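You operate a simulated robot arm through the tools that you are given. There is no shell and no other tool. Be economical: measure what you need, move in short steps, check, and stop when the job is done.

The job below is to be done with a simulated robot arm. You get a single attempt, and the scene is never put back.

JOB
Take the block on the top of the side table and put it away on the ledge of the shaft rack. Fetch the handled block and set it on the top of the sample table. Take the board from the top of the side table and leave it on the top of the sample table. Put the rolled strap on the top of the sample table away on the shelf of the press stand. Take the bucket and leave it on the top of the trunk lid. Put the 40 cone from the low shelf of the winding table on the shuttle end of the winding table. Do these in any order. Set down upright: handled block, bucket, cone.

The check looks at the end state, three seconds after you hand in, the way a careful person would. Anything else that was tipped, shoved, dropped, spilled or broken makes it a failure. A push-on lid holds only when it is set on centred and level and pressed home; a screw cap is set on level and turned clockwise until tight.

ROBOT AND FRAMES
A 6-joint arm with a two-finger parallel gripper on a trunk, on a base that drives. Base frame: it is fixed to the floor where the robot stands at the start and does not move with it; the origin is under the middle of the robot, x ahead of it, y to its left, z up; the surface under the hand at the start is at about z = 0.82. Units: m, rad, N and s.
Its first joint turns from -2.897 to 2.897 rad. Places, roughly: block (5x8x4 cm) [0.8, 0.2, 0.8]; board (22x8x2 cm) [0.7, 0.5, 0.8]; bucket (22x20x28 cm) [0.3, 1.1, 0.9]; handled block (15x10x15 cm) [0.7, -0.1, 0.9]; ledge of the shaft rack (20x58 cm) [-3.1, 2.74, 0.52]; rolled strap (8x8x3 cm) [0.5, 1.5, 0.8]; shelf of the press stand (24x30 cm) [-2.64, 5.3, 0.24]; shuttle end of the winding table (18x22 cm) [0.54, -1.54, 0.64]; top of the sample table [0.2, 1.7, 0.8]; top of the trunk lid [-0.3, 4.3, 0.4]. Payload 3.91 kg.
The tool frame sits at the grasp point between the pads (the TCP): z along the fingers, y along the line on which they close. The tips reach 0.03 m beyond it. The gripper opens to 0.11 m. The fingers are 0.02 m wide and 0.01 m thick; the gripper's body (0.048 by 0.112 m) begins 0.055 m behind the TCP.
Orientation is that of the tool frame in the base frame, as a unit quaternion [w, x, y, z]. With the fingers straight down and closing along the base's y, the tool's x points along the base's -x, its y along +y and its z along -z.

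CONTROLS
- The arm moves only by the tool send_rows. Its argument "targets" is a list of rows, each a list of 6 numbers: the shift along the tool's x, y, z in m, then the turn, a rotation vector about the tool's x, y, z in rad. In form: [[dx, dy, dz, ax, ay, az], ...]. A call has 1 to 20 rows; each row is the pose to reach, as a shift and turn from the pose commanded when the call began, along the tool's axes at that moment. "gripper" is the finger opening in m, from 0 to 0.11, set as the call begins (left out, the last holds). Each row takes 0.2 s and may step no farther than 0.05 m and 0.15 rad from the row before; otherwise, or with a gripper value out of range, the whole call is refused. Where a pose cannot be reached the arm comes as near as it can. A force on the tool above 40 N (or 10 N above the force at the start of the call, whichever is more), or a blocked arm, ends the call early, and 0.2 s more pass. Each finger travels about 0.108 m/s and halts on what it meets, pressing with about 45 N; the grip force reading is that of the motor and also rises with nothing between the fingers. The clock runs only during rows and for 0.2 s after the last one: add rows that repeat a pose to give the fingers time. It gives the time, the measured TCP pose, the force on the tool (base axes), the opening and the grip force at its end, in the units of the frame above (readings bear some noise), with the torque about the TCP (base axes, N m) and any sound that the robot's microphone picked up.
- Cameras (640 x 400 px; columns grow to the right, rows downward): "scene" is now at [0.6199, 0.1043, 1.2482]; the picture's right is [0.00, -0.19, 0.98], its down [-0.84, 0.53, 0.10] and it looks along [-0.54, -0.83, -0.16] (base axes); focal length 214 px, centre (320, 200). "wrist" rides on the gripper at [0.072, 0.017, -0.103] in the tool frame; the picture's right is [-0.23, 0.97, 0.00], its down [-0.76, -0.18, -0.62] and it looks along [-0.61, -0.14, 0.78] (tool axes); focal length 222 px, centre (320, 200). There is no depth. A picture from a camera that has moved, and an enlarged one, comes with that camera's place and axes in the base frame and with its lens.
- snapshot(camera): a new picture of that camera. The clock stands still meanwhile.
- drive_base(legs): drives the robot by 1 to 6 legs, each [ahead, left, turn to the left] in m, m and rad, along the robot's own axes; the way and the turn of a leg run together, so that a leg with both is an arc; at most 1.5 m and 3.142 rad a leg. The arm and the cameras ride along, it lands a little off, and it stops where it bumps. It gives what a move gives.
- pan_tilt(pan, tilt): turns the head with the scene camera to pan (to the left, within 1.396 rad either way) and tilt (down, from -0.506 to 1.204), counted from straight ahead of the robot. It gives what a move gives.
- inspect(camera, box): a new picture of the part [left, top, right, bottom] of that camera's present view, enlarged. The clock stands still meanwhile.
- hand_in(): hands the job in; it is judged then, once.

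Work in short steps. Places have to be worked out from the pictures, the camera data and where the tool is seen: move nearer, look again, correct. Check each grasp and each placing, and mend what went wrong. You have 186 turns and 164 pictures in all, those below and enlarged ones among them. Open the gripper and draw the arm clear of the work before you hand the job in, unless the task says otherwise.

The tools are called after "Call:" as name(argument=value, ...) on one line, values as JSON. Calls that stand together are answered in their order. send_rows: Moves the arm, as the interface text tells. Its arguments: {"type":"object","properties":{"targets":{"type":"array"},"gripper":{"type":"number"}},"required":["targets"]} The other tools are called the same way: drive_base (legs) drives the base; pan_tilt (pan, tilt) turns the head that bears the scene camera; snapshot (camera) takes a picture; inspect (camera, box) takes an enlarged picture of a part of a camera's view; hand_in () hands the job in.

At the start:

```text
time: 0.0
tool_pos: [0.5615, 0.1915, 1.1351]
ee_rot: [0.0, 0.0, 1.0, 0.0]
wrist_force: [0.0, 0.5, -0.4]
wrist_torque: [0.0, -0.02, 0.03]
opening: 0.11
grasp_force: 0.1
robot x, y, heading: [0.0023, 0.0002, -0.0]
head pan, tilt: [-1.382, 0.567]
```

scene: 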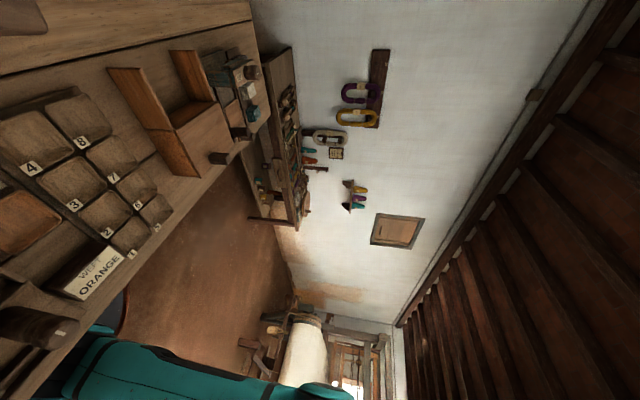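
wrist: 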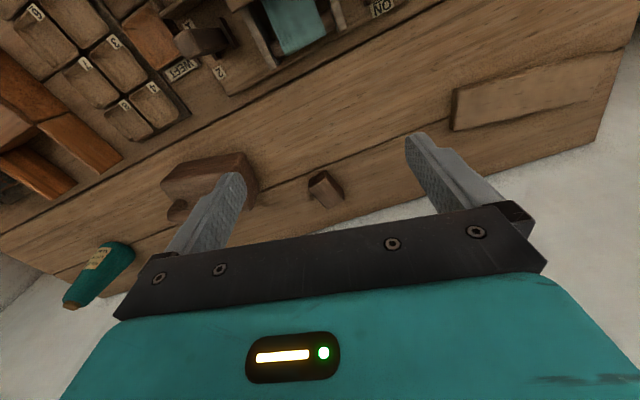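

The scene camera looks to the right, rolled; I turn the head to look ahead and down at the side table.

Call:
pan_tilt(pan=0.0, tilt=0.7)

Call:
snapshot(camera="scene")

Call:
snapshot(camera="wrist")

```text
time: 1.5
tool_pos: [0.561, 0.1922, 1.1362]
ee_rot: [0.0, 0.0, 1.0, 0.0]
wrist_force: [0.8, -0.8, 0.1]
wrist_torque: [0.01, 0.01, 0.01]
opening: 0.11
grasp_force: 0.1
robot x, y, heading: [-0.0015, 0.0016, -0.001]
head pan, tilt: [0.0, 0.7]
```

```text
161 pictures are left
camera scene: at [0.6084, 0.192, 1.18], right [0.0, -1.0, 0.0], down [-0.76, 0.0, 0.64], along [-0.64, 0.0, -0.76], focal length 214 px, centre (320, 200)
```

scene: 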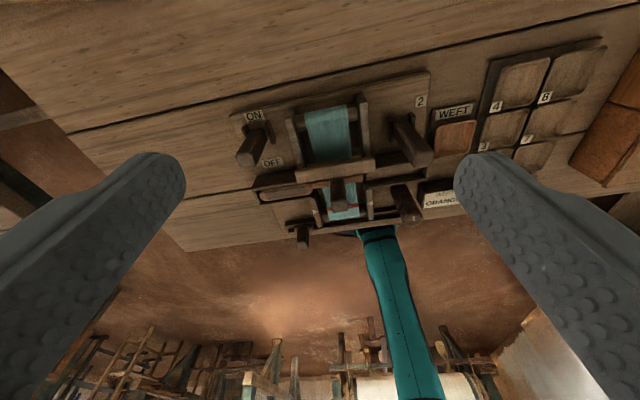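

```text
160 pictures are left
camera wrist: at [0.4888, 0.2091, 1.2386], right [0.23, 0.97, 0.0], down [0.76, -0.18, 0.62], along [0.61, -0.14, -0.78], focal length 222 px, centre (320, 200)
```

wrist: 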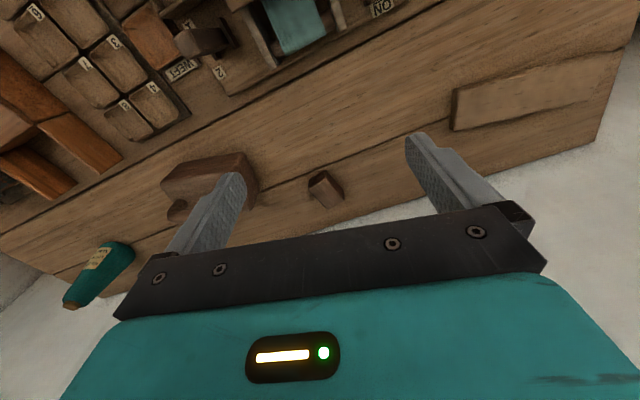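

The wrist view shows block ≈(0.77,0.16), board ≈(0.65,0.5), handled block ≈(0.67,-0.04). I look further around with the scene head to learn how it sits and what is nearby.

Call:
pan_tilt(pan=1.3, tilt=0.3)

Call:
snapshot(camera="scene")

Call:
pan_tilt(pan=0.0, tilt=0.0)

Call:
snapshot(camera="scene")

```text
time: 3.0
tool_pos: [0.5616, 0.1924, 1.1346]
ee_rot: [0.0, 0.001, 1.0, 0.0]
wrist_force: [0.6, 0.7, 0.0]
wrist_torque: [-0.01, -0.01, 0.02]
opening: 0.1101
grasp_force: 0.0
robot x, y, heading: [0.0016, 0.0002, 0.001]
head pan, tilt: [1.3, 0.3]
```

```text
159 pictures are left
camera scene: at [0.6444, 0.282, 1.2399], right [0.0, -0.27, -0.96], down [-0.96, -0.29, 0.08], along [-0.3, 0.92, -0.26], focal length 214 px, centre (320, 200)
```

scene: 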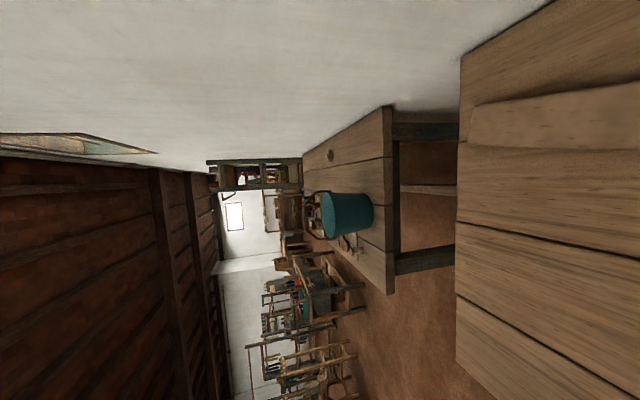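

```text
time: 4.5
tool_pos: [0.5612, 0.1925, 1.1364]
ee_rot: [0.0, 0.0, 1.0, 0.0]
wrist_force: [0.1, 0.3, -0.9]
wrist_torque: [0.0, -0.01, 0.0]
opening: 0.1098
grasp_force: 0.0
robot x, y, heading: [-0.0003, 0.0012, -0.001]
head pan, tilt: [0.0, 0.0]
```

```text
158 pictures are left
camera scene: at [0.6722, 0.1921, 1.1749], right [0.0, -1.0, 0.0], down [-1.0, 0.0, 0.0], along [0.0, 0.0, -1.0], focal length 214 px, centre (320, 200)
```

scene: 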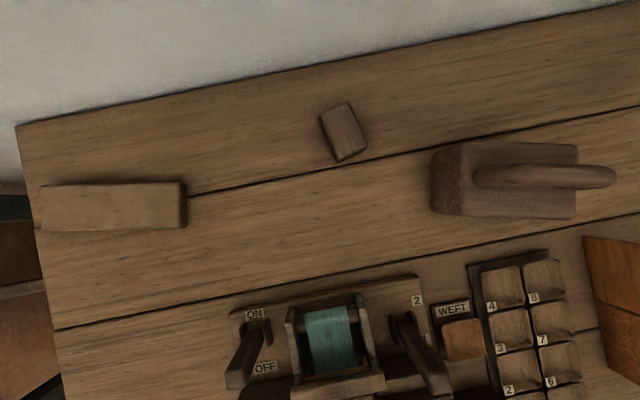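

The scene camera in fact rides on the arm; tilt 0 looks along the fingers. I move over the handled block with the fingers turned to close along base x across its handle, and look.

Call:
send_rows(targets=[[-0.012, -0.022, 0, 0, 0, 0.143], [-0.024, -0.044, 0, 0, 0, 0.286], [-0.036, -0.066, 0, 0, 0, 0.428], [-0.048, -0.088, 0, 0, 0, 0.571], [-0.06, -0.11, 0, 0, 0, 0.714], [-0.072, -0.132, 0, 0, 0, 0.857], [-0.084, -0.154, 0, 0, 0, 1.0], [-0.096, -0.176, 0, 0, 0, 1.142], [-0.108, -0.198, 0, 0, 0, 1.285], [-0.12, -0.22, 0, 0, 0, 1.428], [-0.13, -0.24, 0, 0, 0, 1.571], [-0.13, -0.24, 0, 0, 0, 1.571]], gripper=0.11)

Call:
snapshot(camera="wrist")

Call:
snapshot(camera="scene")

```text
time: 7.1
tool_pos: [0.6909, -0.0475, 1.1358]
ee_rot: [0.0, 0.708, 0.707, 0.0]
wrist_force: [0.4, 0.0, -0.2]
wrist_torque: [-0.04, 0.01, 0.01]
opening: 0.1101
grasp_force: 0.0
robot x, y, heading: [-0.0002, 0.0051, 0.002]
head pan, tilt: [0.0, 0.0]
```

```text
157 pictures are left
camera wrist: at [0.7082, 0.0238, 1.2379], right [0.97, -0.23, 0.0], down [-0.18, -0.76, 0.62], along [-0.14, -0.61, -0.78], focal length 222 px, centre (320, 200)
```

wrist: 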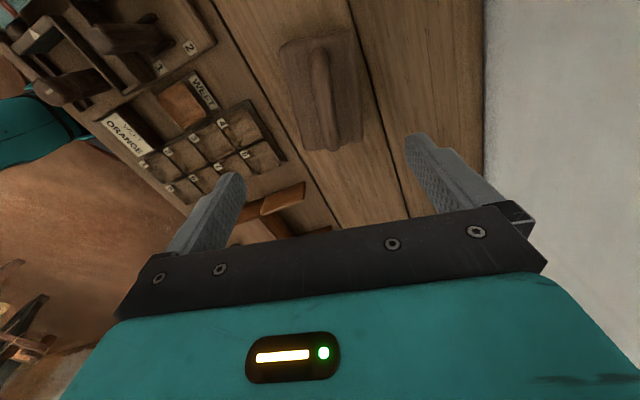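

```text
156 pictures are left
camera scene: at [0.692, -0.1587, 1.1742], right [-1.0, 0.0, 0.0], down [0.0, 1.0, 0.0], along [0.0, 0.0, -1.0], focal length 214 px, centre (320, 200)
```

scene: 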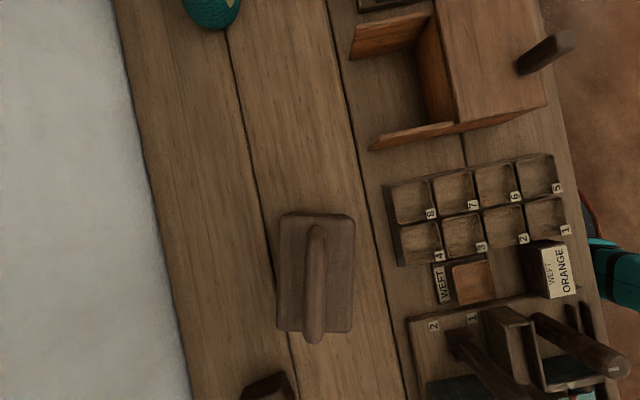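

The handle is near (0.698,-0.064), bar along y. I take an enlarged look at it to learn its height and the gap under it.

Call:
inspect(camera="wrist", box=[240, 10, 420, 170])

```text
2.50 times, centred on (330, 90) of wrist
camera zoom: at [0.7082, 0.0238, 1.2379], right [0.97, -0.23, 0.0], down [-0.18, -0.76, 0.62], along [-0.14, -0.61, -0.78], focal length 555 px, centre (295, 475)
```

zoom: 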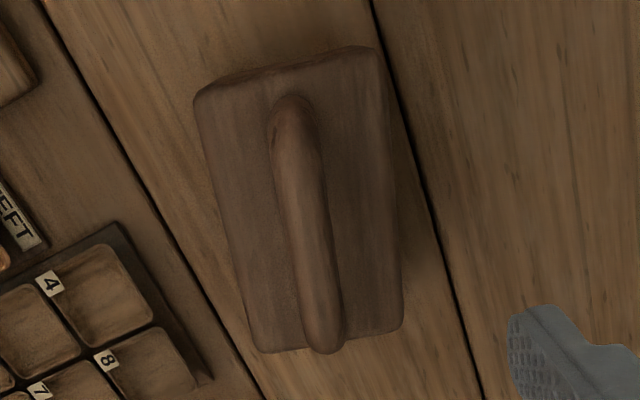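

The handle is a rounded bar over the body. I lower to about 0.96 over it and look again.

Call:
send_rows(targets=[[-0.005, 0.002, 0.045, 0, 0, 0], [-0.01, 0.005, 0.09, 0, 0, 0], [-0.014, 0.007, 0.135, 0, 0, 0], [-0.014, 0.007, 0.17, 0, 0, 0], [-0.014, 0.007, 0.17, 0, 0, 0]])

Call:
snapshot(camera="wrist")

Call:
pan_tilt(pan=0, tilt=0.75)

Call:
snapshot(camera="scene")

```text
time: 8.3
tool_pos: [0.6992, -0.0606, 0.966]
ee_rot: [0.0, 0.707, 0.707, -0.001]
wrist_force: [-0.4, 0.4, -0.1]
wrist_torque: [-0.02, 0.03, -0.02]
opening: 0.1101
grasp_force: 0.0
robot x, y, heading: [-0.0022, -0.0025, -0.003]
head pan, tilt: [0.0, 0.0]
```

```text
154 pictures are left
camera wrist: at [0.7161, 0.0113, 1.0695], right [0.97, -0.23, 0.0], down [-0.18, -0.76, 0.62], along [-0.14, -0.61, -0.78], focal length 222 px, centre (320, 200)
```

wrist: 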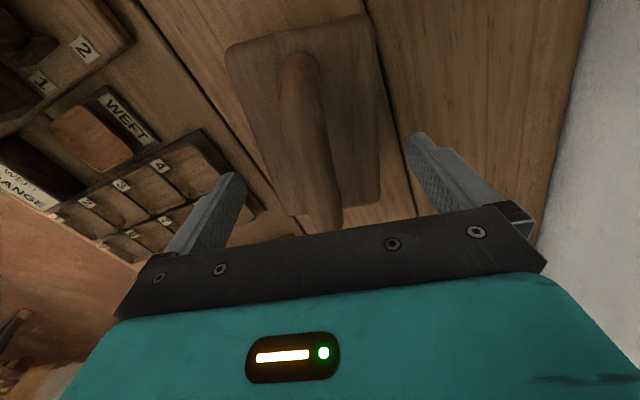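

```text
time: 9.4
tool_pos: [0.6996, -0.0613, 0.9666]
ee_rot: [-0.001, 0.708, 0.707, 0.001]
wrist_force: [-0.2, 0.6, -0.4]
wrist_torque: [0.05, 0.05, -0.03]
opening: 0.1102
grasp_force: 0.0
robot x, y, heading: [-0.0021, -0.0013, -0.0]
head pan, tilt: [0.0, 0.75]
```

```text
153 pictures are left
camera scene: at [0.7002, -0.1032, 1.0133], right [-1.0, 0.0, 0.0], down [0.0, 0.73, 0.68], along [0.0, 0.68, -0.73], focal length 214 px, centre (320, 200)
```

scene: 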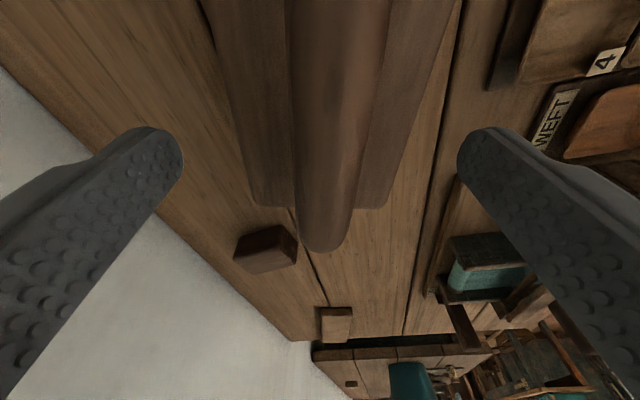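

The bar is centred between the fingers. I lower about 3 cm and close.

Call:
send_rows(targets=[[0, 0, 0.015, 0, 0, 0], [0, 0, 0.033, 0, 0, 0], [0, 0, 0.033, 0, 0, 0]])

Call:
send_rows(targets=[[0, 0, 0, 0, 0, 0], [0, 0, 0, 0, 0, 0], [0, 0, 0, 0, 0, 0], [0, 0, 0, 0, 0, 0], [0, 0, 0, 0, 0, 0]], gripper=0.0)

Call:
snapshot(camera="scene")

```text
time: 10.2
tool_pos: [0.6995, -0.0621, 0.9334]
ee_rot: [0.0, 0.707, 0.707, 0.0]
wrist_force: [-0.9, -0.5, -1.0]
wrist_torque: [0.01, 0.01, 0.01]
opening: 0.1101
grasp_force: 0.1
robot x, y, heading: [-0.0039, 0.0004, -0.004]
head pan, tilt: [0.0, 0.75]
```

```text
time: 11.4
tool_pos: [0.6985, -0.0606, 0.9321]
ee_rot: [0.0, 0.706, 0.708, 0.0]
wrist_force: [-1.3, 0.2, -0.2]
wrist_torque: [-0.04, 0.12, -0.06]
opening: 0.1
grasp_force: 45.1
robot x, y, heading: [-0.002, -0.001, 0.003]
head pan, tilt: [0.0, 0.75]
```

```text
152 pictures are left
camera scene: at [0.7002, -0.103, 0.9796], right [-1.0, 0.0, 0.0], down [0.0, 0.73, 0.68], along [0.0, 0.68, -0.73], focal length 214 px, centre (320, 200)
```

scene: 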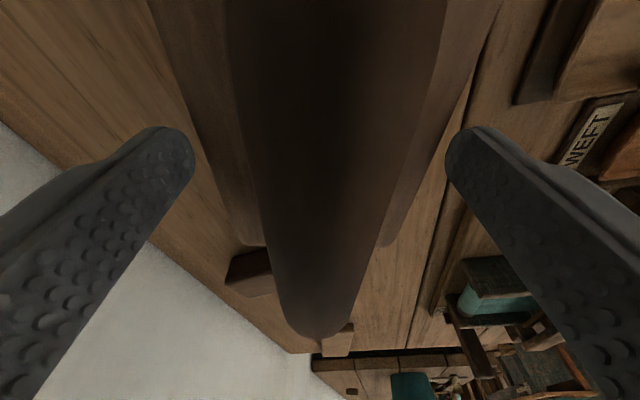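

The fingers stopped at 0.100 on the body's sides rather than the bar. I open, rise 3 cm, and close on the handle bar.

Call:
send_rows(targets=[[0, 0, 0, 0, 0, 0], [0, 0, -0.015, 0, 0, 0], [0, 0, -0.028, 0, 0, 0], [0, 0, -0.028, 0, 0, 0]], gripper=0.11)

Call:
send_rows(targets=[[0, 0, 0, 0, 0, 0], [0, 0, 0, 0, 0, 0], [0, 0, 0, 0, 0, 0], [0, 0, 0, 0, 0, 0], [0, 0, 0, 0, 0, 0], [0, 0, 0, 0, 0, 0]], gripper=0.0)

Call:
snapshot(camera="wrist")

```text
time: 12.4
tool_pos: [0.6992, -0.0607, 0.961]
ee_rot: [0.0, 0.707, 0.707, 0.0]
wrist_force: [0.2, 0.2, -1.9]
wrist_torque: [0.01, 0.0, 0.01]
opening: 0.11
grasp_force: 0.1
robot x, y, heading: [0.0008, 0.0009, -0.005]
head pan, tilt: [0.0, 0.75]
```

```text
time: 13.8
tool_pos: [0.6994, -0.0624, 0.9603]
ee_rot: [0.0, 0.707, 0.707, 0.001]
wrist_force: [0.5, -0.6, 2.2]
wrist_torque: [0.05, -0.04, -0.25]
opening: 0.0234
grasp_force: 44.6
robot x, y, heading: [0.0014, 0.0001, -0.001]
head pan, tilt: [0.0, 0.75]
```

```text
151 pictures are left
camera wrist: at [0.7163, 0.0108, 1.0638], right [0.97, -0.23, 0.0], down [-0.18, -0.76, 0.62], along [-0.14, -0.61, -0.78], focal length 222 px, centre (320, 200)
```

wrist: 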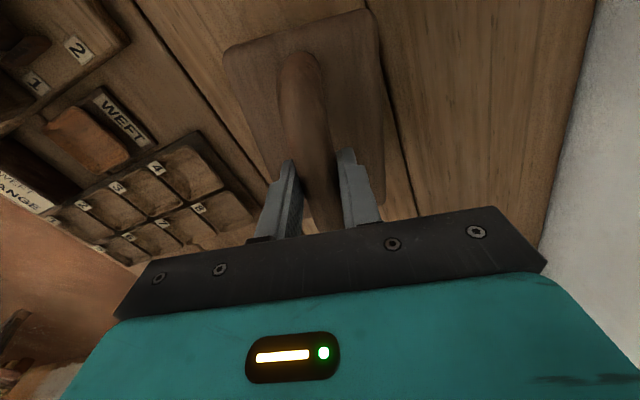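

The bar is gripped at 0.023 m. I lift in small steps and read the weight.

Call:
send_rows(targets=[[0, 0, -0.01, 0, 0, 0], [0, 0, -0.03, 0, 0, 0], [0, 0, -0.05, 0, 0, 0], [0, 0, -0.05, 0, 0, 0]])

Call:
snapshot(camera="wrist")

```text
time: 14.8
tool_pos: [0.6983, -0.0613, 1.0096]
ee_rot: [0.0, 0.707, 0.708, 0.0]
wrist_force: [-0.5, -0.5, -8.6]
wrist_torque: [0.02, -0.02, -0.03]
opening: 0.0236
grasp_force: 45.1
robot x, y, heading: [0.0003, -0.0001, 0.001]
head pan, tilt: [0.0, 0.75]
```

```text
150 pictures are left
camera wrist: at [0.7154, 0.0105, 1.1137], right [0.97, -0.23, 0.0], down [-0.18, -0.76, 0.62], along [-0.14, -0.61, -0.78], focal length 222 px, centre (320, 200)
```

wrist: 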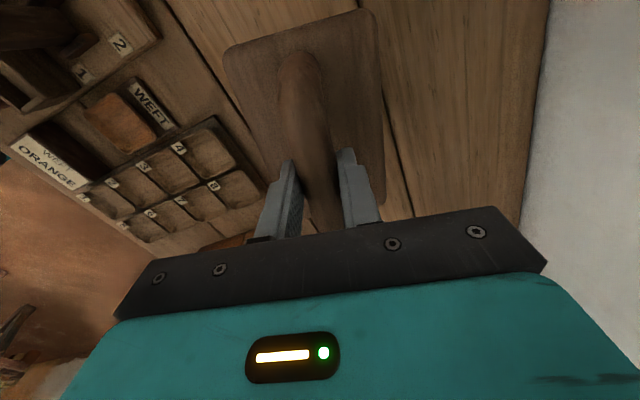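

It weighs about 0.85 kg and hangs level. I raise it, draw it a bit inward, and look to the left where the sample table stands.

Call:
send_rows(targets=[[0, -0.02, -0.04, 0, 0, 0], [0, -0.04, -0.08, 0, 0, 0], [0, -0.07, -0.12, 0, 0, 0], [0, -0.1, -0.16, 0, 0, 0], [0, -0.14, -0.19, 0, 0, 0], [0, -0.18, -0.2, 0, 0, 0], [0, -0.18, -0.2, 0, 0, 0]])

Call:
pan_tilt(pan=-0.6, tilt=1.1)

Call:
snapshot(camera="scene")

```text
time: 16.4
tool_pos: [0.5183, -0.0609, 1.2097]
ee_rot: [0.0, 0.707, 0.707, 0.0]
wrist_force: [0.4, -0.1, -8.9]
wrist_torque: [0.03, 0.01, -0.02]
opening: 0.0236
grasp_force: 45.1
robot x, y, heading: [-0.0012, 0.0032, 0.002]
head pan, tilt: [0.0, 0.75]
```

```text
time: 17.4
tool_pos: [0.5189, -0.0616, 1.2088]
ee_rot: [0.0, 0.708, 0.707, 0.001]
wrist_force: [-0.5, 0.9, -8.6]
wrist_torque: [0.08, -0.01, 0.02]
opening: 0.0234
grasp_force: 45.1
robot x, y, heading: [-0.0014, 0.0003, 0.001]
head pan, tilt: [-0.6, 1.1]
```

```text
149 pictures are left
camera scene: at [0.4845, -0.0777, 1.2865], right [-0.83, 0.0, 0.56], down [0.5, 0.45, 0.74], along [-0.26, 0.89, -0.38], focal length 214 px, centre (320, 200)
```

scene: 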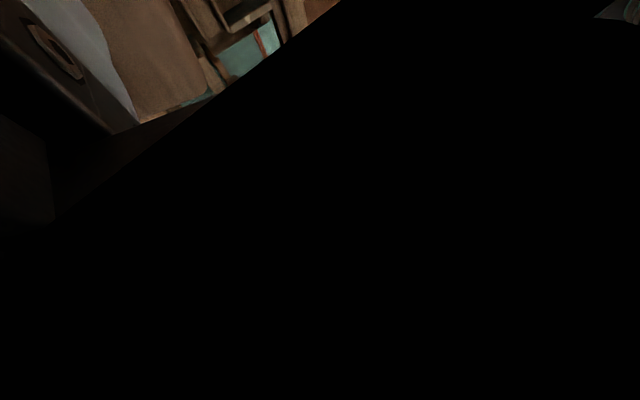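

That pan puts the camera inside the gripper. I turn the tool back to its starting yaw so the head can look left along the path.

Call:
send_rows(targets=[[0.01, 0, 0, 0, 0, -0.143], [0.02, 0, 0, 0, 0, -0.286], [0.03, 0, 0, 0, 0, -0.428], [0.04, 0, 0, 0, 0, -0.571], [0.05, 0, 0, 0, 0, -0.714], [0.06, 0, 0, 0, 0, -0.857], [0.07, 0, 0, 0, 0, -1.0], [0.08, 0, 0, 0, 0, -1.142], [0.09, 0, 0, 0, 0, -1.285], [0.1, 0, 0, 0, 0, -1.428], [0.11, 0, 0, 0, 0, -1.571], [0.11, 0, 0, 0, 0, -1.571]])

Call:
pan_tilt(pan=1.2, tilt=0.3)

Call:
snapshot(camera="scene")

```text
time: 20.0
tool_pos: [0.5178, 0.0473, 1.2096]
ee_rot: [0.0, -0.001, 1.0, 0.0]
wrist_force: [-0.5, -0.5, -8.4]
wrist_torque: [0.03, 0.04, -0.03]
opening: 0.0236
grasp_force: 44.7
robot x, y, heading: [-0.0007, 0.0022, 0.004]
head pan, tilt: [-0.6, 1.1]
```

```text
time: 21.8
tool_pos: [0.5184, 0.0472, 1.2096]
ee_rot: [0.0, 0.0, 1.0, 0.0]
wrist_force: [-0.7, -0.9, -8.4]
wrist_torque: [0.03, -0.01, -0.02]
opening: 0.0236
grasp_force: 45.0
robot x, y, heading: [-0.0025, -0.0034, -0.003]
head pan, tilt: [1.201, 0.3]
```

```text
148 pictures are left
camera scene: at [0.6021, 0.1346, 1.3055], right [0.0, -0.36, -0.93], down [-0.96, -0.28, 0.11], along [-0.3, 0.89, -0.35], focal length 214 px, centre (320, 200)
```

scene: 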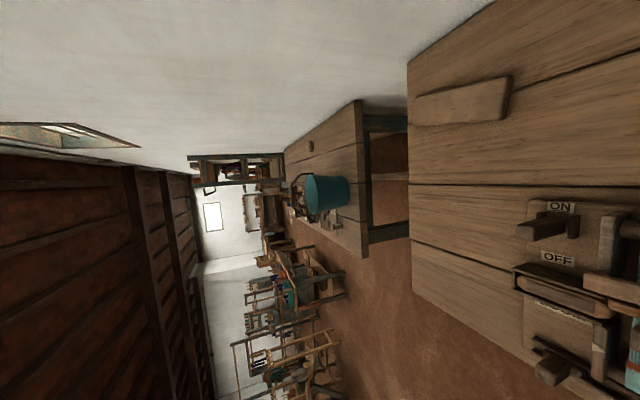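

The way along the tables is clear floor. I drive about 1 m left along the table line and look from there.

Call:
drive_base(legs=[[-0.22, 1.0, 0], [0, 0, 0.19]])

Call:
pan_tilt(pan=0.5, tilt=0.0)

Call:
snapshot(camera="scene")

Call:
snapshot(camera="wrist")

```text
time: 24.1
tool_pos: [0.4526, 0.3165, 1.2087]
ee_rot: [-0.002, 0.011, 1.0, 0.0]
wrist_force: [0.3, -1.3, -8.7]
wrist_torque: [-0.05, 0.04, -0.01]
opening: 0.0234
grasp_force: 45.2
robot x, y, heading: [-0.0672, 0.2789, -0.025]
head pan, tilt: [1.201, 0.3]
stopped in leg 1: the robot was blocked; the commanded pose is now the measured one
```

```text
time: 25.2
tool_pos: [0.4531, 0.3177, 1.2088]
ee_rot: [-0.001, 0.009, 1.0, 0.001]
wrist_force: [-0.2, 0.6, -8.5]
wrist_torque: [-0.06, 0.01, -0.01]
opening: 0.0235
grasp_force: 45.0
robot x, y, heading: [-0.0663, 0.2825, -0.025]
head pan, tilt: [0.499, 0.0]
```

```text
147 pictures are left
camera scene: at [0.565, 0.3577, 1.2595], right [-0.02, -0.88, -0.48], down [-1.0, 0.02, 0.0], along [0.01, 0.48, -0.88], focal length 214 px, centre (320, 200)
```

scene: 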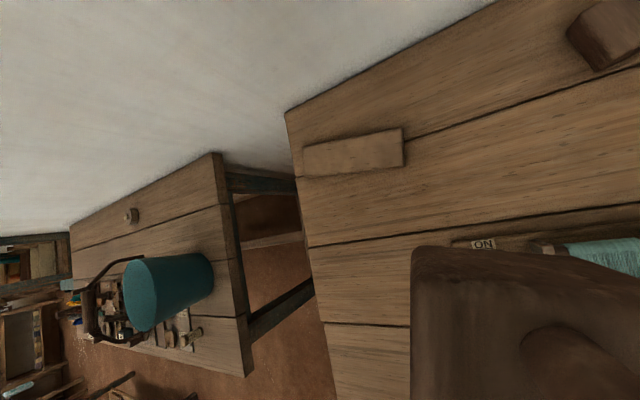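

```text
146 pictures are left
camera wrist: at [0.3811, 0.3353, 1.3125], right [0.25, 0.97, 0.0], down [0.76, -0.19, 0.62], along [0.6, -0.15, -0.78], focal length 222 px, centre (320, 200)
```

wrist: 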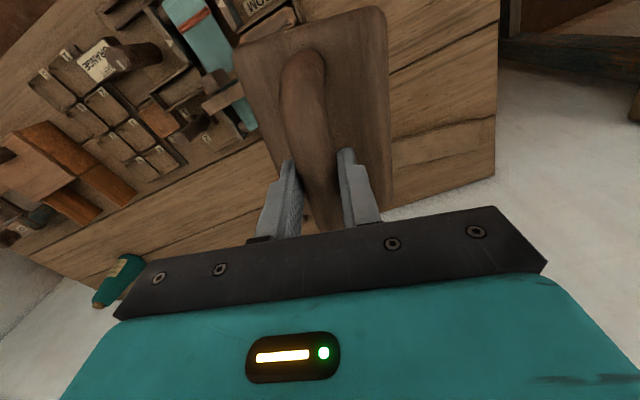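

The base bumped, likely the table's near edge or leg. I back straight away, then go left in a wider track.

Call:
drive_base(legs=[[-0.35, 0, 0.025]])

Call:
drive_base(legs=[[-0.1, 0.8, 0]])

Call:
snapshot(camera="scene")

```text
time: 27.4
tool_pos: [0.1042, 0.3347, 1.2081]
ee_rot: [-0.001, -0.001, 1.0, 0.002]
wrist_force: [0.3, -0.2, -8.6]
wrist_torque: [-0.09, 0.02, 0.0]
opening: 0.0233
grasp_force: 45.4
robot x, y, heading: [-0.4169, 0.2851, -0.006]
head pan, tilt: [0.499, 0.0]
```

```text
time: 31.8
tool_pos: [0.0007, 1.1341, 1.209]
ee_rot: [-0.001, -0.001, 1.0, -0.001]
wrist_force: [-0.3, 0.3, -7.7]
wrist_torque: [-0.05, 0.01, 0.01]
opening: 0.0236
grasp_force: 44.2
robot x, y, heading: [-0.5141, 1.0825, -0.001]
head pan, tilt: [0.499, 0.0]
```

```text
145 pictures are left
camera scene: at [0.1121, 1.1769, 1.2594], right [0.0, -0.88, -0.48], down [-1.0, 0.0, 0.0], along [0.0, 0.48, -0.88], focal length 214 px, centre (320, 200)
```

scene: 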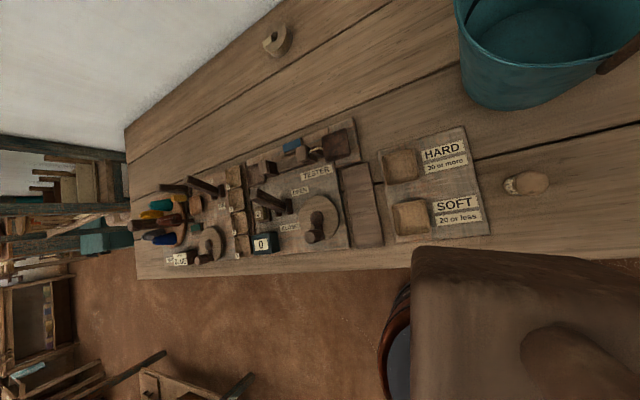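

The sample table lies below: strap near (0.53,1.54), bucket near (0.3,1.1), and free wood along the wall side beyond the strap. I drive left ~0.65 m to place the handled block around (0.36,1.85).

Call:
drive_base(legs=[[0.06, 0.67, 0]])

Call:
pan_tilt(pan=0.0, tilt=0.0)

Call:
snapshot(camera="scene")

```text
time: 35.5
tool_pos: [0.0578, 1.8126, 1.2085]
ee_rot: [-0.001, -0.007, 1.0, 0.0]
wrist_force: [0.4, 0.5, -9.0]
wrist_torque: [-0.05, 0.03, 0.0]
opening: 0.0236
grasp_force: 45.3
robot x, y, heading: [-0.4636, 1.7538, 0.016]
head pan, tilt: [0.499, 0.0]
```

```text
time: 36.4
tool_pos: [0.0568, 1.8127, 1.2084]
ee_rot: [-0.002, -0.007, 1.0, 0.0]
wrist_force: [-1.1, 0.1, -8.3]
wrist_torque: [-0.08, 0.01, -0.05]
opening: 0.023
grasp_force: 45.4
robot x, y, heading: [-0.4627, 1.7533, 0.011]
head pan, tilt: [0.0, 0.0]
```

```text
144 pictures are left
camera scene: at [0.1685, 1.8135, 1.2483], right [0.01, -1.0, 0.0], down [-1.0, -0.01, 0.0], along [0.0, 0.0, -1.0], focal length 214 px, centre (320, 200)
```

scene: 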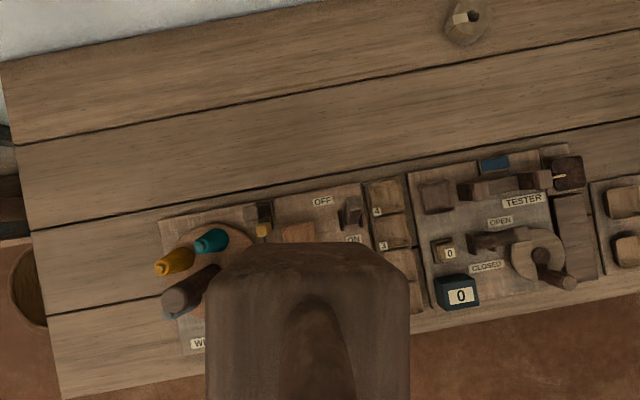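

Free wood around (0.36,1.86) is clear of everything. I carry the block over there, keeping height, then lower to a few cm above the table.

Call:
send_rows(targets=[[-0.045, 0.006, 0, 0, 0, 0], [-0.09, 0.012, 0, 0, 0, 0], [-0.135, 0.018, 0, 0, 0, 0], [-0.18, 0.024, 0, 0, 0, 0], [-0.225, 0.03, 0, 0, 0, 0], [-0.27, 0.036, 0, 0, 0, 0], [-0.3, 0.042, 0, 0, 0, 0], [-0.3, 0.042, 0.045, 0, 0, 0], [-0.3, 0.042, 0.09, 0, 0, 0], [-0.3, 0.042, 0.135, 0, 0, 0], [-0.3, 0.042, 0.18, 0, 0, 0], [-0.3, 0.042, 0.21, 0, 0, 0], [-0.3, 0.042, 0.21, 0, 0, 0]])

Call:
snapshot(camera="wrist")

Call:
snapshot(camera="scene")

```text
time: 39.2
tool_pos: [0.3577, 1.8587, 0.9976]
ee_rot: [-0.001, -0.007, 1.0, 0.0]
wrist_force: [0.1, 0.6, -8.7]
wrist_torque: [-0.09, 0.02, 0.02]
opening: 0.0234
grasp_force: 44.8
robot x, y, heading: [-0.4641, 1.7597, 0.015]
head pan, tilt: [0.0, 0.0]
```

```text
143 pictures are left
camera wrist: at [0.2848, 1.8744, 1.1016], right [0.21, 0.98, 0.0], down [0.77, -0.17, 0.62], along [0.61, -0.13, -0.78], focal length 222 px, centre (320, 200)
```

wrist: 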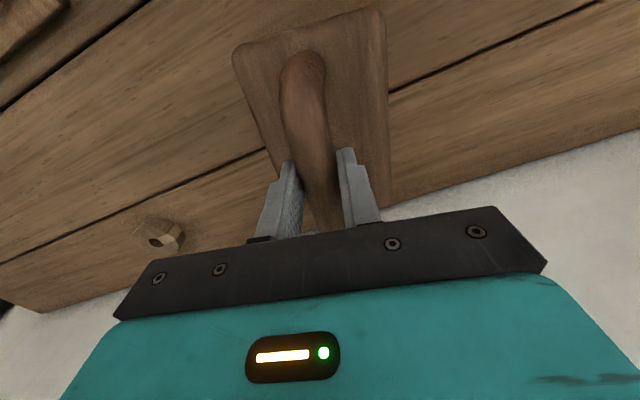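

```text
142 pictures are left
camera scene: at [0.4684, 1.8599, 1.0376], right [0.01, -1.0, 0.0], down [-1.0, -0.01, 0.0], along [0.0, 0.0, -1.0], focal length 214 px, centre (320, 200)
```

scene: 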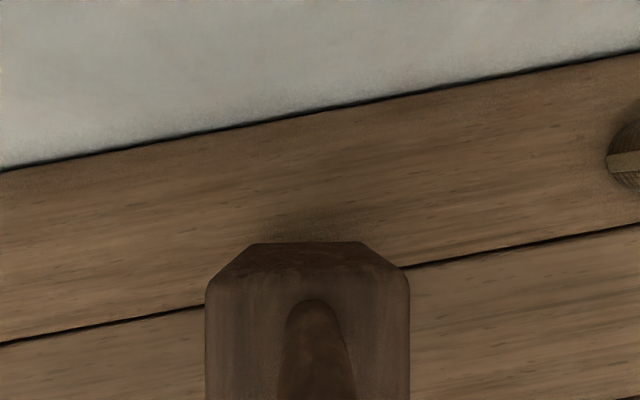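

It's well inside the table. I lower in 1 cm steps until contact.

Call:
send_rows(targets=[[0, 0, 0.01, 0, 0, 0], [0, 0, 0.02, 0, 0, 0], [0, 0, 0.026, 0, 0, 0], [0, 0, 0.031, 0, 0, 0], [0, 0, 0.035, 0, 0, 0], [0, 0, 0.038, 0, 0, 0], [0, 0, 0.038, 0, 0, 0]])

```text
time: 40.9
tool_pos: [0.355, 1.8604, 0.9639]
ee_rot: [0.002, -0.008, 1.0, 0.001]
wrist_force: [-2.2, 3.5, 5.0]
wrist_torque: [-0.28, 0.33, -0.02]
opening: 0.0231
grasp_force: 45.1
robot x, y, heading: [-0.4579, 1.7604, 0.011]
head pan, tilt: [0.0, 0.0]
stopped in row 7: the force on the tool passed its limit at 41 N (the readings are from after the stop); the commanded pose is now the measured one
```

Contact at z≈0.964. I open the fingers and rise.

Call:
send_rows(targets=[[0, 0, 0, 0, 0, 0], [0, 0, 0, 0, 0, 0], [0, 0, 0, 0, 0, 0]], gripper=0.09)

Call:
send_rows(targets=[[0, 0, -0.04, 0, 0, 0], [0, 0, -0.085, 0, 0, 0], [0.03, 0, -0.12, 0, 0, 0], [0.08, 0, -0.14, 0, 0, 0], [0.08, 0, -0.14, 0, 0, 0]])

Call:
snapshot(camera="scene")

Call:
snapshot(camera="wrist")

```text
time: 41.7
tool_pos: [0.3564, 1.8597, 0.963]
ee_rot: [0.002, -0.008, 1.0, 0.001]
wrist_force: [-0.4, 1.3, -0.5]
wrist_torque: [-0.02, 0.03, -0.01]
opening: 0.0899
grasp_force: 0.0
robot x, y, heading: [-0.4631, 1.7608, 0.016]
head pan, tilt: [0.0, 0.0]
```

```text
refused: row 4 steps farther than a row can; nothing moved
```

```text
141 pictures are left
camera scene: at [0.4677, 1.8619, 1.0039], right [0.02, -1.0, 0.0], down [-1.0, -0.02, 0.0], along [0.0, 0.0, -1.0], focal length 214 px, centre (320, 200)
```

scene: 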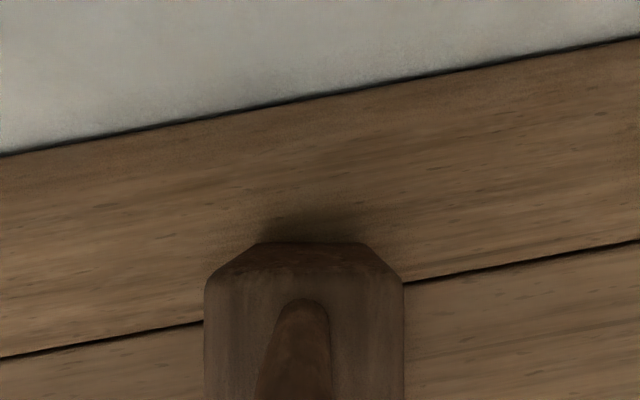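

```text
140 pictures are left
camera wrist: at [0.2838, 1.8759, 1.067], right [0.21, 0.98, 0.0], down [0.76, -0.17, 0.63], along [0.61, -0.13, -0.78], focal length 222 px, centre (320, 200)
```

wrist: 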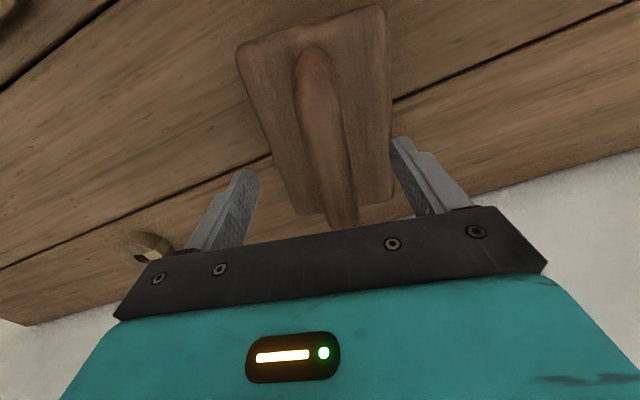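

Released and upright. I rise, then look at the strap.

Call:
send_rows(targets=[[0, 0, -0.045, 0, 0, 0], [0, 0, -0.09, 0, 0, 0], [0, -0.03, -0.125, 0, 0, 0], [-0.02, -0.06, -0.15, 0, 0, 0], [-0.02, -0.1, -0.15, 0, 0, 0], [-0.02, -0.14, -0.15, 0, 0, 0], [-0.02, -0.18, -0.15, 0, 0, 0], [-0.02, -0.18, -0.15, 0, 0, 0]], gripper=0.11)

Call:
snapshot(camera="scene")

Call:
snapshot(camera="wrist")

```text
time: 43.5
tool_pos: [0.3775, 1.6814, 1.1147]
ee_rot: [0.002, -0.008, 1.0, 0.001]
wrist_force: [-0.1, 0.8, -0.7]
wrist_torque: [-0.03, 0.01, -0.03]
opening: 0.11
grasp_force: 0.1
robot x, y, heading: [-0.4604, 1.7543, 0.01]
head pan, tilt: [0.0, 0.0]
```

```text
139 pictures are left
camera scene: at [0.4879, 1.6833, 1.155], right [0.02, -1.0, 0.0], down [-1.0, -0.02, 0.0], along [0.0, 0.0, -1.0], focal length 214 px, centre (320, 200)
```

scene: 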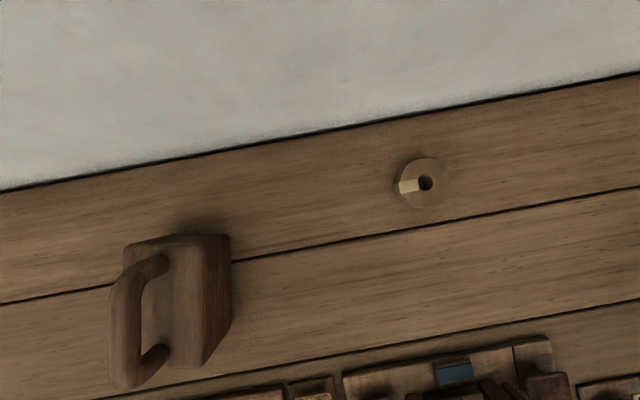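

```text
138 pictures are left
camera wrist: at [0.304, 1.6972, 1.2181], right [0.21, 0.98, 0.0], down [0.76, -0.17, 0.63], along [0.61, -0.13, -0.78], focal length 222 px, centre (320, 200)
```

wrist: 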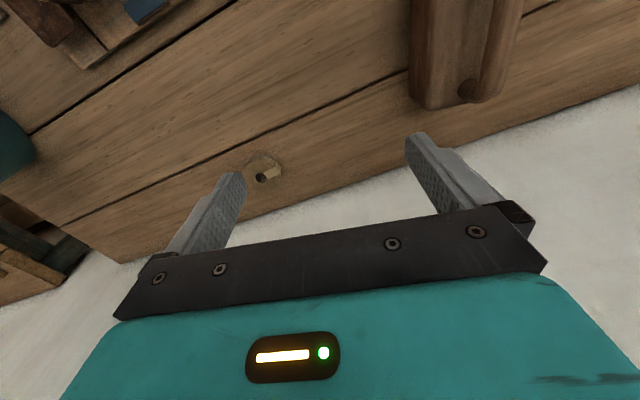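

The handled block stands upright; the strap lies flat at about (0.515,1.53), beyond easy reach. I drive closer.

Call:
drive_base(legs=[[0.08, -0.2, 0]])

Call:
snapshot(camera="scene")

```text
time: 45.1
tool_pos: [0.4563, 1.4794, 1.114]
ee_rot: [0.002, -0.008, 1.0, 0.001]
wrist_force: [0.0, 0.5, -0.6]
wrist_torque: [0.0, -0.02, 0.02]
opening: 0.11
grasp_force: 0.1
robot x, y, heading: [-0.3801, 1.556, 0.011]
head pan, tilt: [0.0, 0.0]
```

```text
137 pictures are left
camera scene: at [0.5693, 1.481, 1.1547], right [0.01, -1.0, 0.0], down [-1.0, -0.01, 0.0], along [0.0, 0.0, -1.0], focal length 214 px, centre (320, 200)
```

scene: 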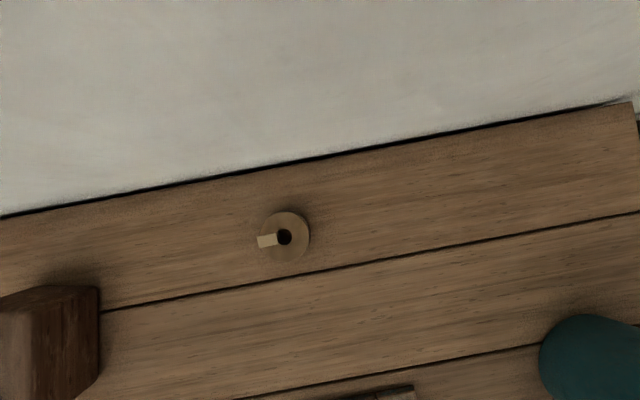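

Strap centre ≈(0.516,1.530). I move above it, turning the fingers to close across x so the loose flap is not pinched, and look.

Call:
send_rows(targets=[[-0.006, 0.005, 0.01, 0, 0, 0.143], [-0.012, 0.01, 0.02, 0, 0, 0.286], [-0.018, 0.015, 0.03, 0, 0, 0.428], [-0.024, 0.02, 0.04, 0, 0, 0.571], [-0.03, 0.025, 0.05, 0, 0, 0.714], [-0.036, 0.03, 0.06, 0, 0, 0.857], [-0.042, 0.035, 0.07, 0, 0, 1.0], [-0.048, 0.04, 0.08, 0, 0, 1.142], [-0.054, 0.045, 0.09, 0, 0, 1.285], [-0.06, 0.051, 0.1, 0, 0, 1.428], [-0.06, 0.051, 0.11, 0, 0, 1.571], [-0.06, 0.051, 0.14, 0, 0, 1.571], [-0.06, 0.051, 0.14, 0, 0, 1.571]])

Call:
pan_tilt(pan=0.0, tilt=0.45)

Call:
snapshot(camera="scene")

Call:
snapshot(camera="wrist")

```text
time: 47.9
tool_pos: [0.5174, 1.5317, 0.9748]
ee_rot: [0.0, 0.702, 0.712, 0.001]
wrist_force: [1.1, 1.0, 0.3]
wrist_torque: [-0.02, -0.01, 0.01]
opening: 0.1102
grasp_force: 0.1
robot x, y, heading: [-0.3789, 1.5535, 0.013]
head pan, tilt: [0.0, 0.0]
```

```text
time: 48.8
tool_pos: [0.5176, 1.5319, 0.975]
ee_rot: [0.0, 0.702, 0.712, 0.002]
wrist_force: [-0.4, -0.3, 0.4]
wrist_torque: [-0.02, -0.01, 0.03]
opening: 0.1098
grasp_force: 0.0
robot x, y, heading: [-0.3792, 1.5568, 0.009]
head pan, tilt: [0.0, 0.45]
```

```text
136 pictures are left
camera scene: at [0.5201, 1.4633, 1.0129], right [-1.0, -0.01, 0.0], down [-0.01, 0.9, 0.44], along [0.0, 0.44, -0.9], focal length 214 px, centre (320, 200)
```

scene: 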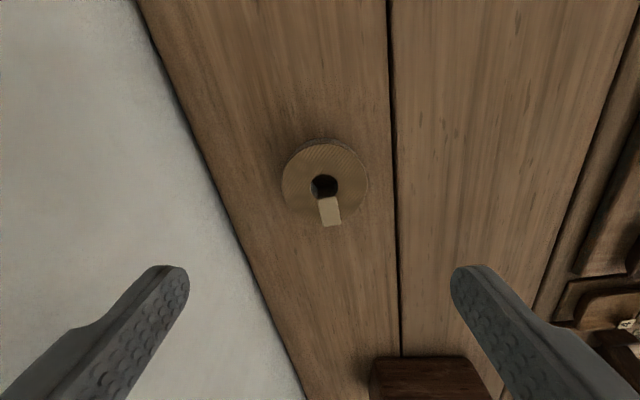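

```text
135 pictures are left
camera wrist: at [0.5338, 1.6044, 1.0789], right [0.98, -0.21, 0.0], down [-0.17, -0.77, 0.62], along [-0.13, -0.61, -0.78], focal length 222 px, centre (320, 200)
```

wrist: 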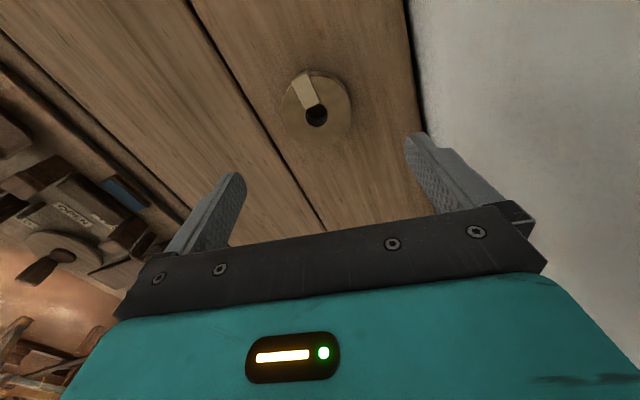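

The strap is centred between the fingers. I descend to finger height beside it and close.

Call:
send_rows(targets=[[0, 0, 0.04, 0, 0, 0], [0, 0, 0.08, 0, 0, 0], [0, 0, 0.1, 0, 0, 0], [0, 0, 0.11, 0, 0, 0], [0, 0, 0.116, 0, 0, 0], [0, 0, 0.12, 0, 0, 0], [0, 0, 0.12, 0, 0, 0]])

Call:
snapshot(camera="wrist")

```text
time: 50.4
tool_pos: [0.5188, 1.5325, 0.8537]
ee_rot: [0.0, 0.702, 0.712, 0.002]
wrist_force: [-0.2, 0.2, -0.1]
wrist_torque: [0.0, 0.0, 0.02]
opening: 0.1097
grasp_force: 0.1
robot x, y, heading: [-0.3771, 1.5551, 0.01]
head pan, tilt: [0.0, 0.45]
```

```text
134 pictures are left
camera wrist: at [0.5345, 1.6048, 0.9576], right [0.98, -0.21, 0.0], down [-0.17, -0.77, 0.62], along [-0.13, -0.61, -0.78], focal length 222 px, centre (320, 200)
```

wrist: 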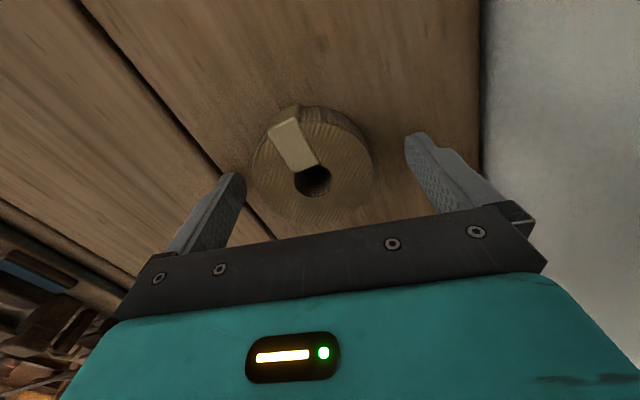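

Aligned. I ease down another 8 mm, then close.

Call:
send_rows(targets=[[0, 0, 0.003, 0, 0, 0], [0, 0, 0.006, 0, 0, 0], [0, 0, 0.008, 0, 0, 0], [0, 0, 0.008, 0, 0, 0]])

Call:
send_rows(targets=[[0, 0, 0, 0, 0, 0], [0, 0, 0, 0, 0, 0], [0, 0, 0, 0, 0, 0], [0, 0, 0, 0, 0, 0]], gripper=0.0)

Call:
snapshot(camera="wrist")

```text
time: 51.4
tool_pos: [0.5188, 1.5307, 0.851]
ee_rot: [0.003, 0.701, 0.713, 0.004]
wrist_force: [-1.4, 0.5, 10.5]
wrist_torque: [-0.06, 0.69, -0.07]
opening: 0.1101
grasp_force: 0.0
robot x, y, heading: [-0.3795, 1.5535, 0.012]
head pan, tilt: [0.0, 0.45]
stopped in row 4: the force on the tool passed its limit at 42 N (the readings are from after the stop); the commanded pose is now the measured one
```

```text
time: 52.4
tool_pos: [0.5182, 1.5311, 0.8499]
ee_rot: [0.003, 0.702, 0.712, 0.004]
wrist_force: [-4.7, -0.9, 18.0]
wrist_torque: [-0.03, 0.76, 0.02]
opening: 0.0709
grasp_force: 45.0
robot x, y, heading: [-0.3784, 1.5558, 0.011]
head pan, tilt: [0.0, 0.45]
```

```text
133 pictures are left
camera wrist: at [0.5334, 1.6046, 0.9541], right [0.98, -0.21, 0.01], down [-0.17, -0.77, 0.62], along [-0.13, -0.61, -0.78], focal length 222 px, centre (320, 200)
```

wrist: 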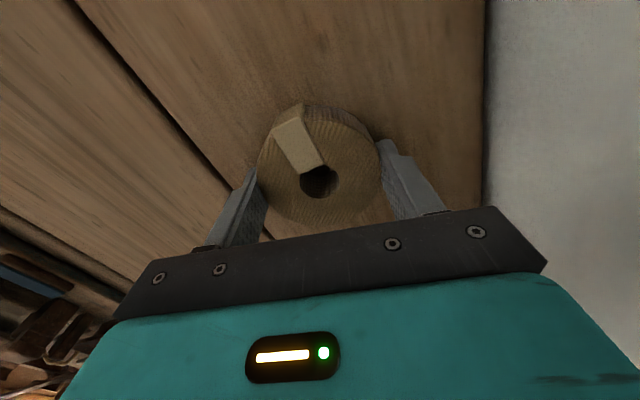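

The strap is gripped (0.071). I lift it, draw in, and turn the tool back to the straight yaw for travel.

Call:
send_rows(targets=[[0, 0, -0.04, 0, 0, 0], [0, 0, -0.09, 0, 0, 0], [0, 0, -0.14, 0, 0, 0], [0, 0, -0.19, 0, 0, 0], [0, -0.03, -0.23, 0, 0, -0.143], [0, -0.06, -0.27, 0, 0, -0.286], [0, -0.09, -0.3, 0, 0, -0.428], [0, -0.12, -0.3, 0, 0, -0.571], [0, -0.15, -0.3, 0, 0, -0.714], [0, -0.18, -0.3, 0, 0, -0.857], [0, -0.21, -0.3, 0, 0, -1.0], [0, -0.24, -0.3, 0, 0, -1.142], [0, -0.27, -0.3, 0, 0, -1.285], [0, -0.3, -0.3, 0, 0, -1.428], [0, -0.33, -0.3, 0, 0, -1.571], [0, -0.36, -0.3, 0, 0, -1.571], [0, -0.38, -0.3, 0, 0, -1.571]])

Call:
drive_base(legs=[[-0.4, 0.3, 0]])

Call:
pan_tilt(pan=1.2, tilt=0.2)

Call:
snapshot(camera="scene")

Call:
snapshot(camera="wrist")

```text
time: 56.0
tool_pos: [0.1379, 1.5267, 1.1454]
ee_rot: [0.004, -0.008, 1.0, 0.001]
wrist_force: [-0.2, 0.3, -1.6]
wrist_torque: [0.01, 0.06, -0.01]
opening: 0.0708
grasp_force: 45.4
robot x, y, heading: [-0.3839, 1.5559, 0.01]
head pan, tilt: [0.0, 0.45]
```

```text
time: 58.9
tool_pos: [-0.2673, 1.8219, 1.146]
ee_rot: [0.003, -0.009, 1.0, 0.001]
wrist_force: [-0.2, -0.5, 0.0]
wrist_torque: [0.0, 0.03, 0.0]
opening: 0.0707
grasp_force: 44.6
robot x, y, heading: [-0.7844, 1.848, 0.01]
head pan, tilt: [0.0, 0.45]
```

```text
time: 60.3
tool_pos: [-0.2673, 1.8212, 1.1455]
ee_rot: [0.004, -0.009, 1.0, 0.001]
wrist_force: [-0.7, 0.6, 0.0]
wrist_torque: [0.01, -0.02, -0.03]
opening: 0.0707
grasp_force: 44.9
robot x, y, heading: [-0.7867, 1.8476, 0.014]
head pan, tilt: [1.201, 0.201]
```

```text
132 pictures are left
camera scene: at [-0.1774, 1.909, 1.2431], right [0.01, -0.36, -0.93], down [-0.98, -0.2, 0.06], along [-0.21, 0.91, -0.35], focal length 214 px, centre (320, 200)
```

scene: 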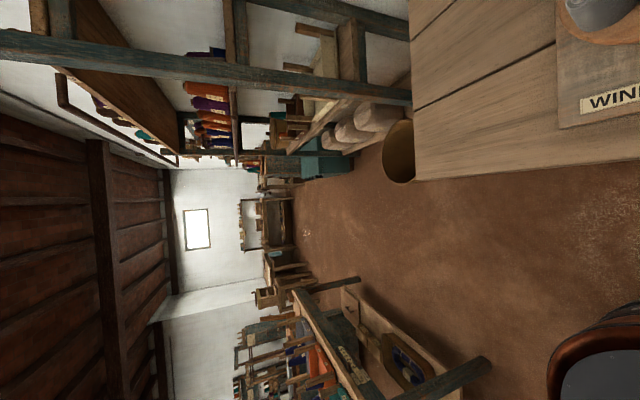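

```text
131 pictures are left
camera wrist: at [-0.3412, 1.8363, 1.2492], right [0.21, 0.98, 0.0], down [0.76, -0.17, 0.63], along [0.62, -0.13, -0.78], focal length 222 px, centre (320, 200)
```

wrist: 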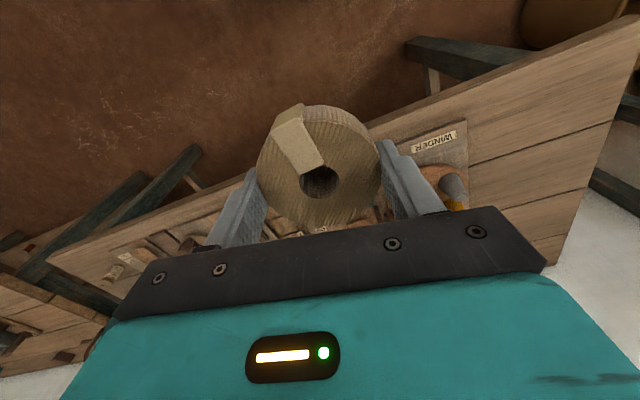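

Looking along +y: the teal trunk is about (-0.3,4.2), a loom stands on the left at x<-1.4 (y 2.5–4), racks on the right wall. The corridor at x≈-0.7 is clear; I drive up it and turn to face +y.

Call:
drive_base(legs=[[0.05, 1.1, 0], [0, 0, 1.56]])

Call:
snapshot(camera="scene")

Call:
snapshot(camera="wrist")

```text
time: 65.7
tool_pos: [-0.2249, 2.8895, 1.1473]
ee_rot: [0.004, 0.004, 1.0, 0.001]
wrist_force: [-12.6, 0.9, -0.4]
wrist_torque: [-0.13, -1.12, 1.19]
opening: 0.0708
grasp_force: 45.2
robot x, y, heading: [-0.7397, 2.9317, -0.021]
head pan, tilt: [1.201, 0.201]
stopped in leg 1: the robot was blocked; the commanded pose is now the measured one
```

```text
130 pictures are left
camera scene: at [-0.1333, 2.9761, 1.245], right [0.0, -0.36, -0.93], down [-0.98, -0.19, 0.07], along [-0.21, 0.91, -0.35], focal length 214 px, centre (320, 200)
```

scene: 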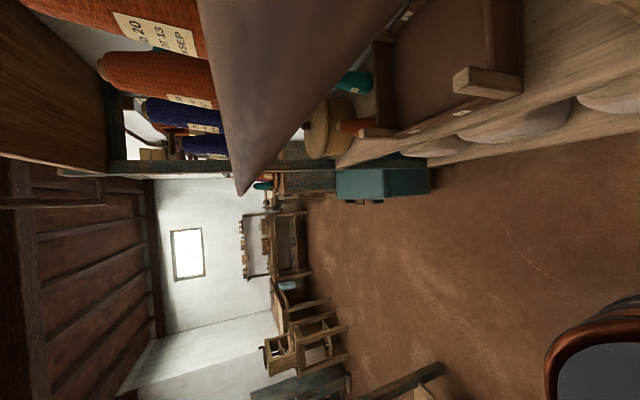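

```text
129 pictures are left
camera wrist: at [-0.2972, 2.9077, 1.2509], right [0.24, 0.97, 0.0], down [0.75, -0.19, 0.63], along [0.61, -0.15, -0.78], focal length 222 px, centre (320, 200)
```

wrist: 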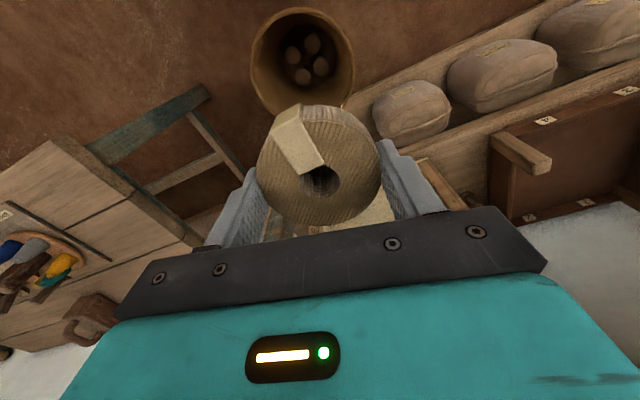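

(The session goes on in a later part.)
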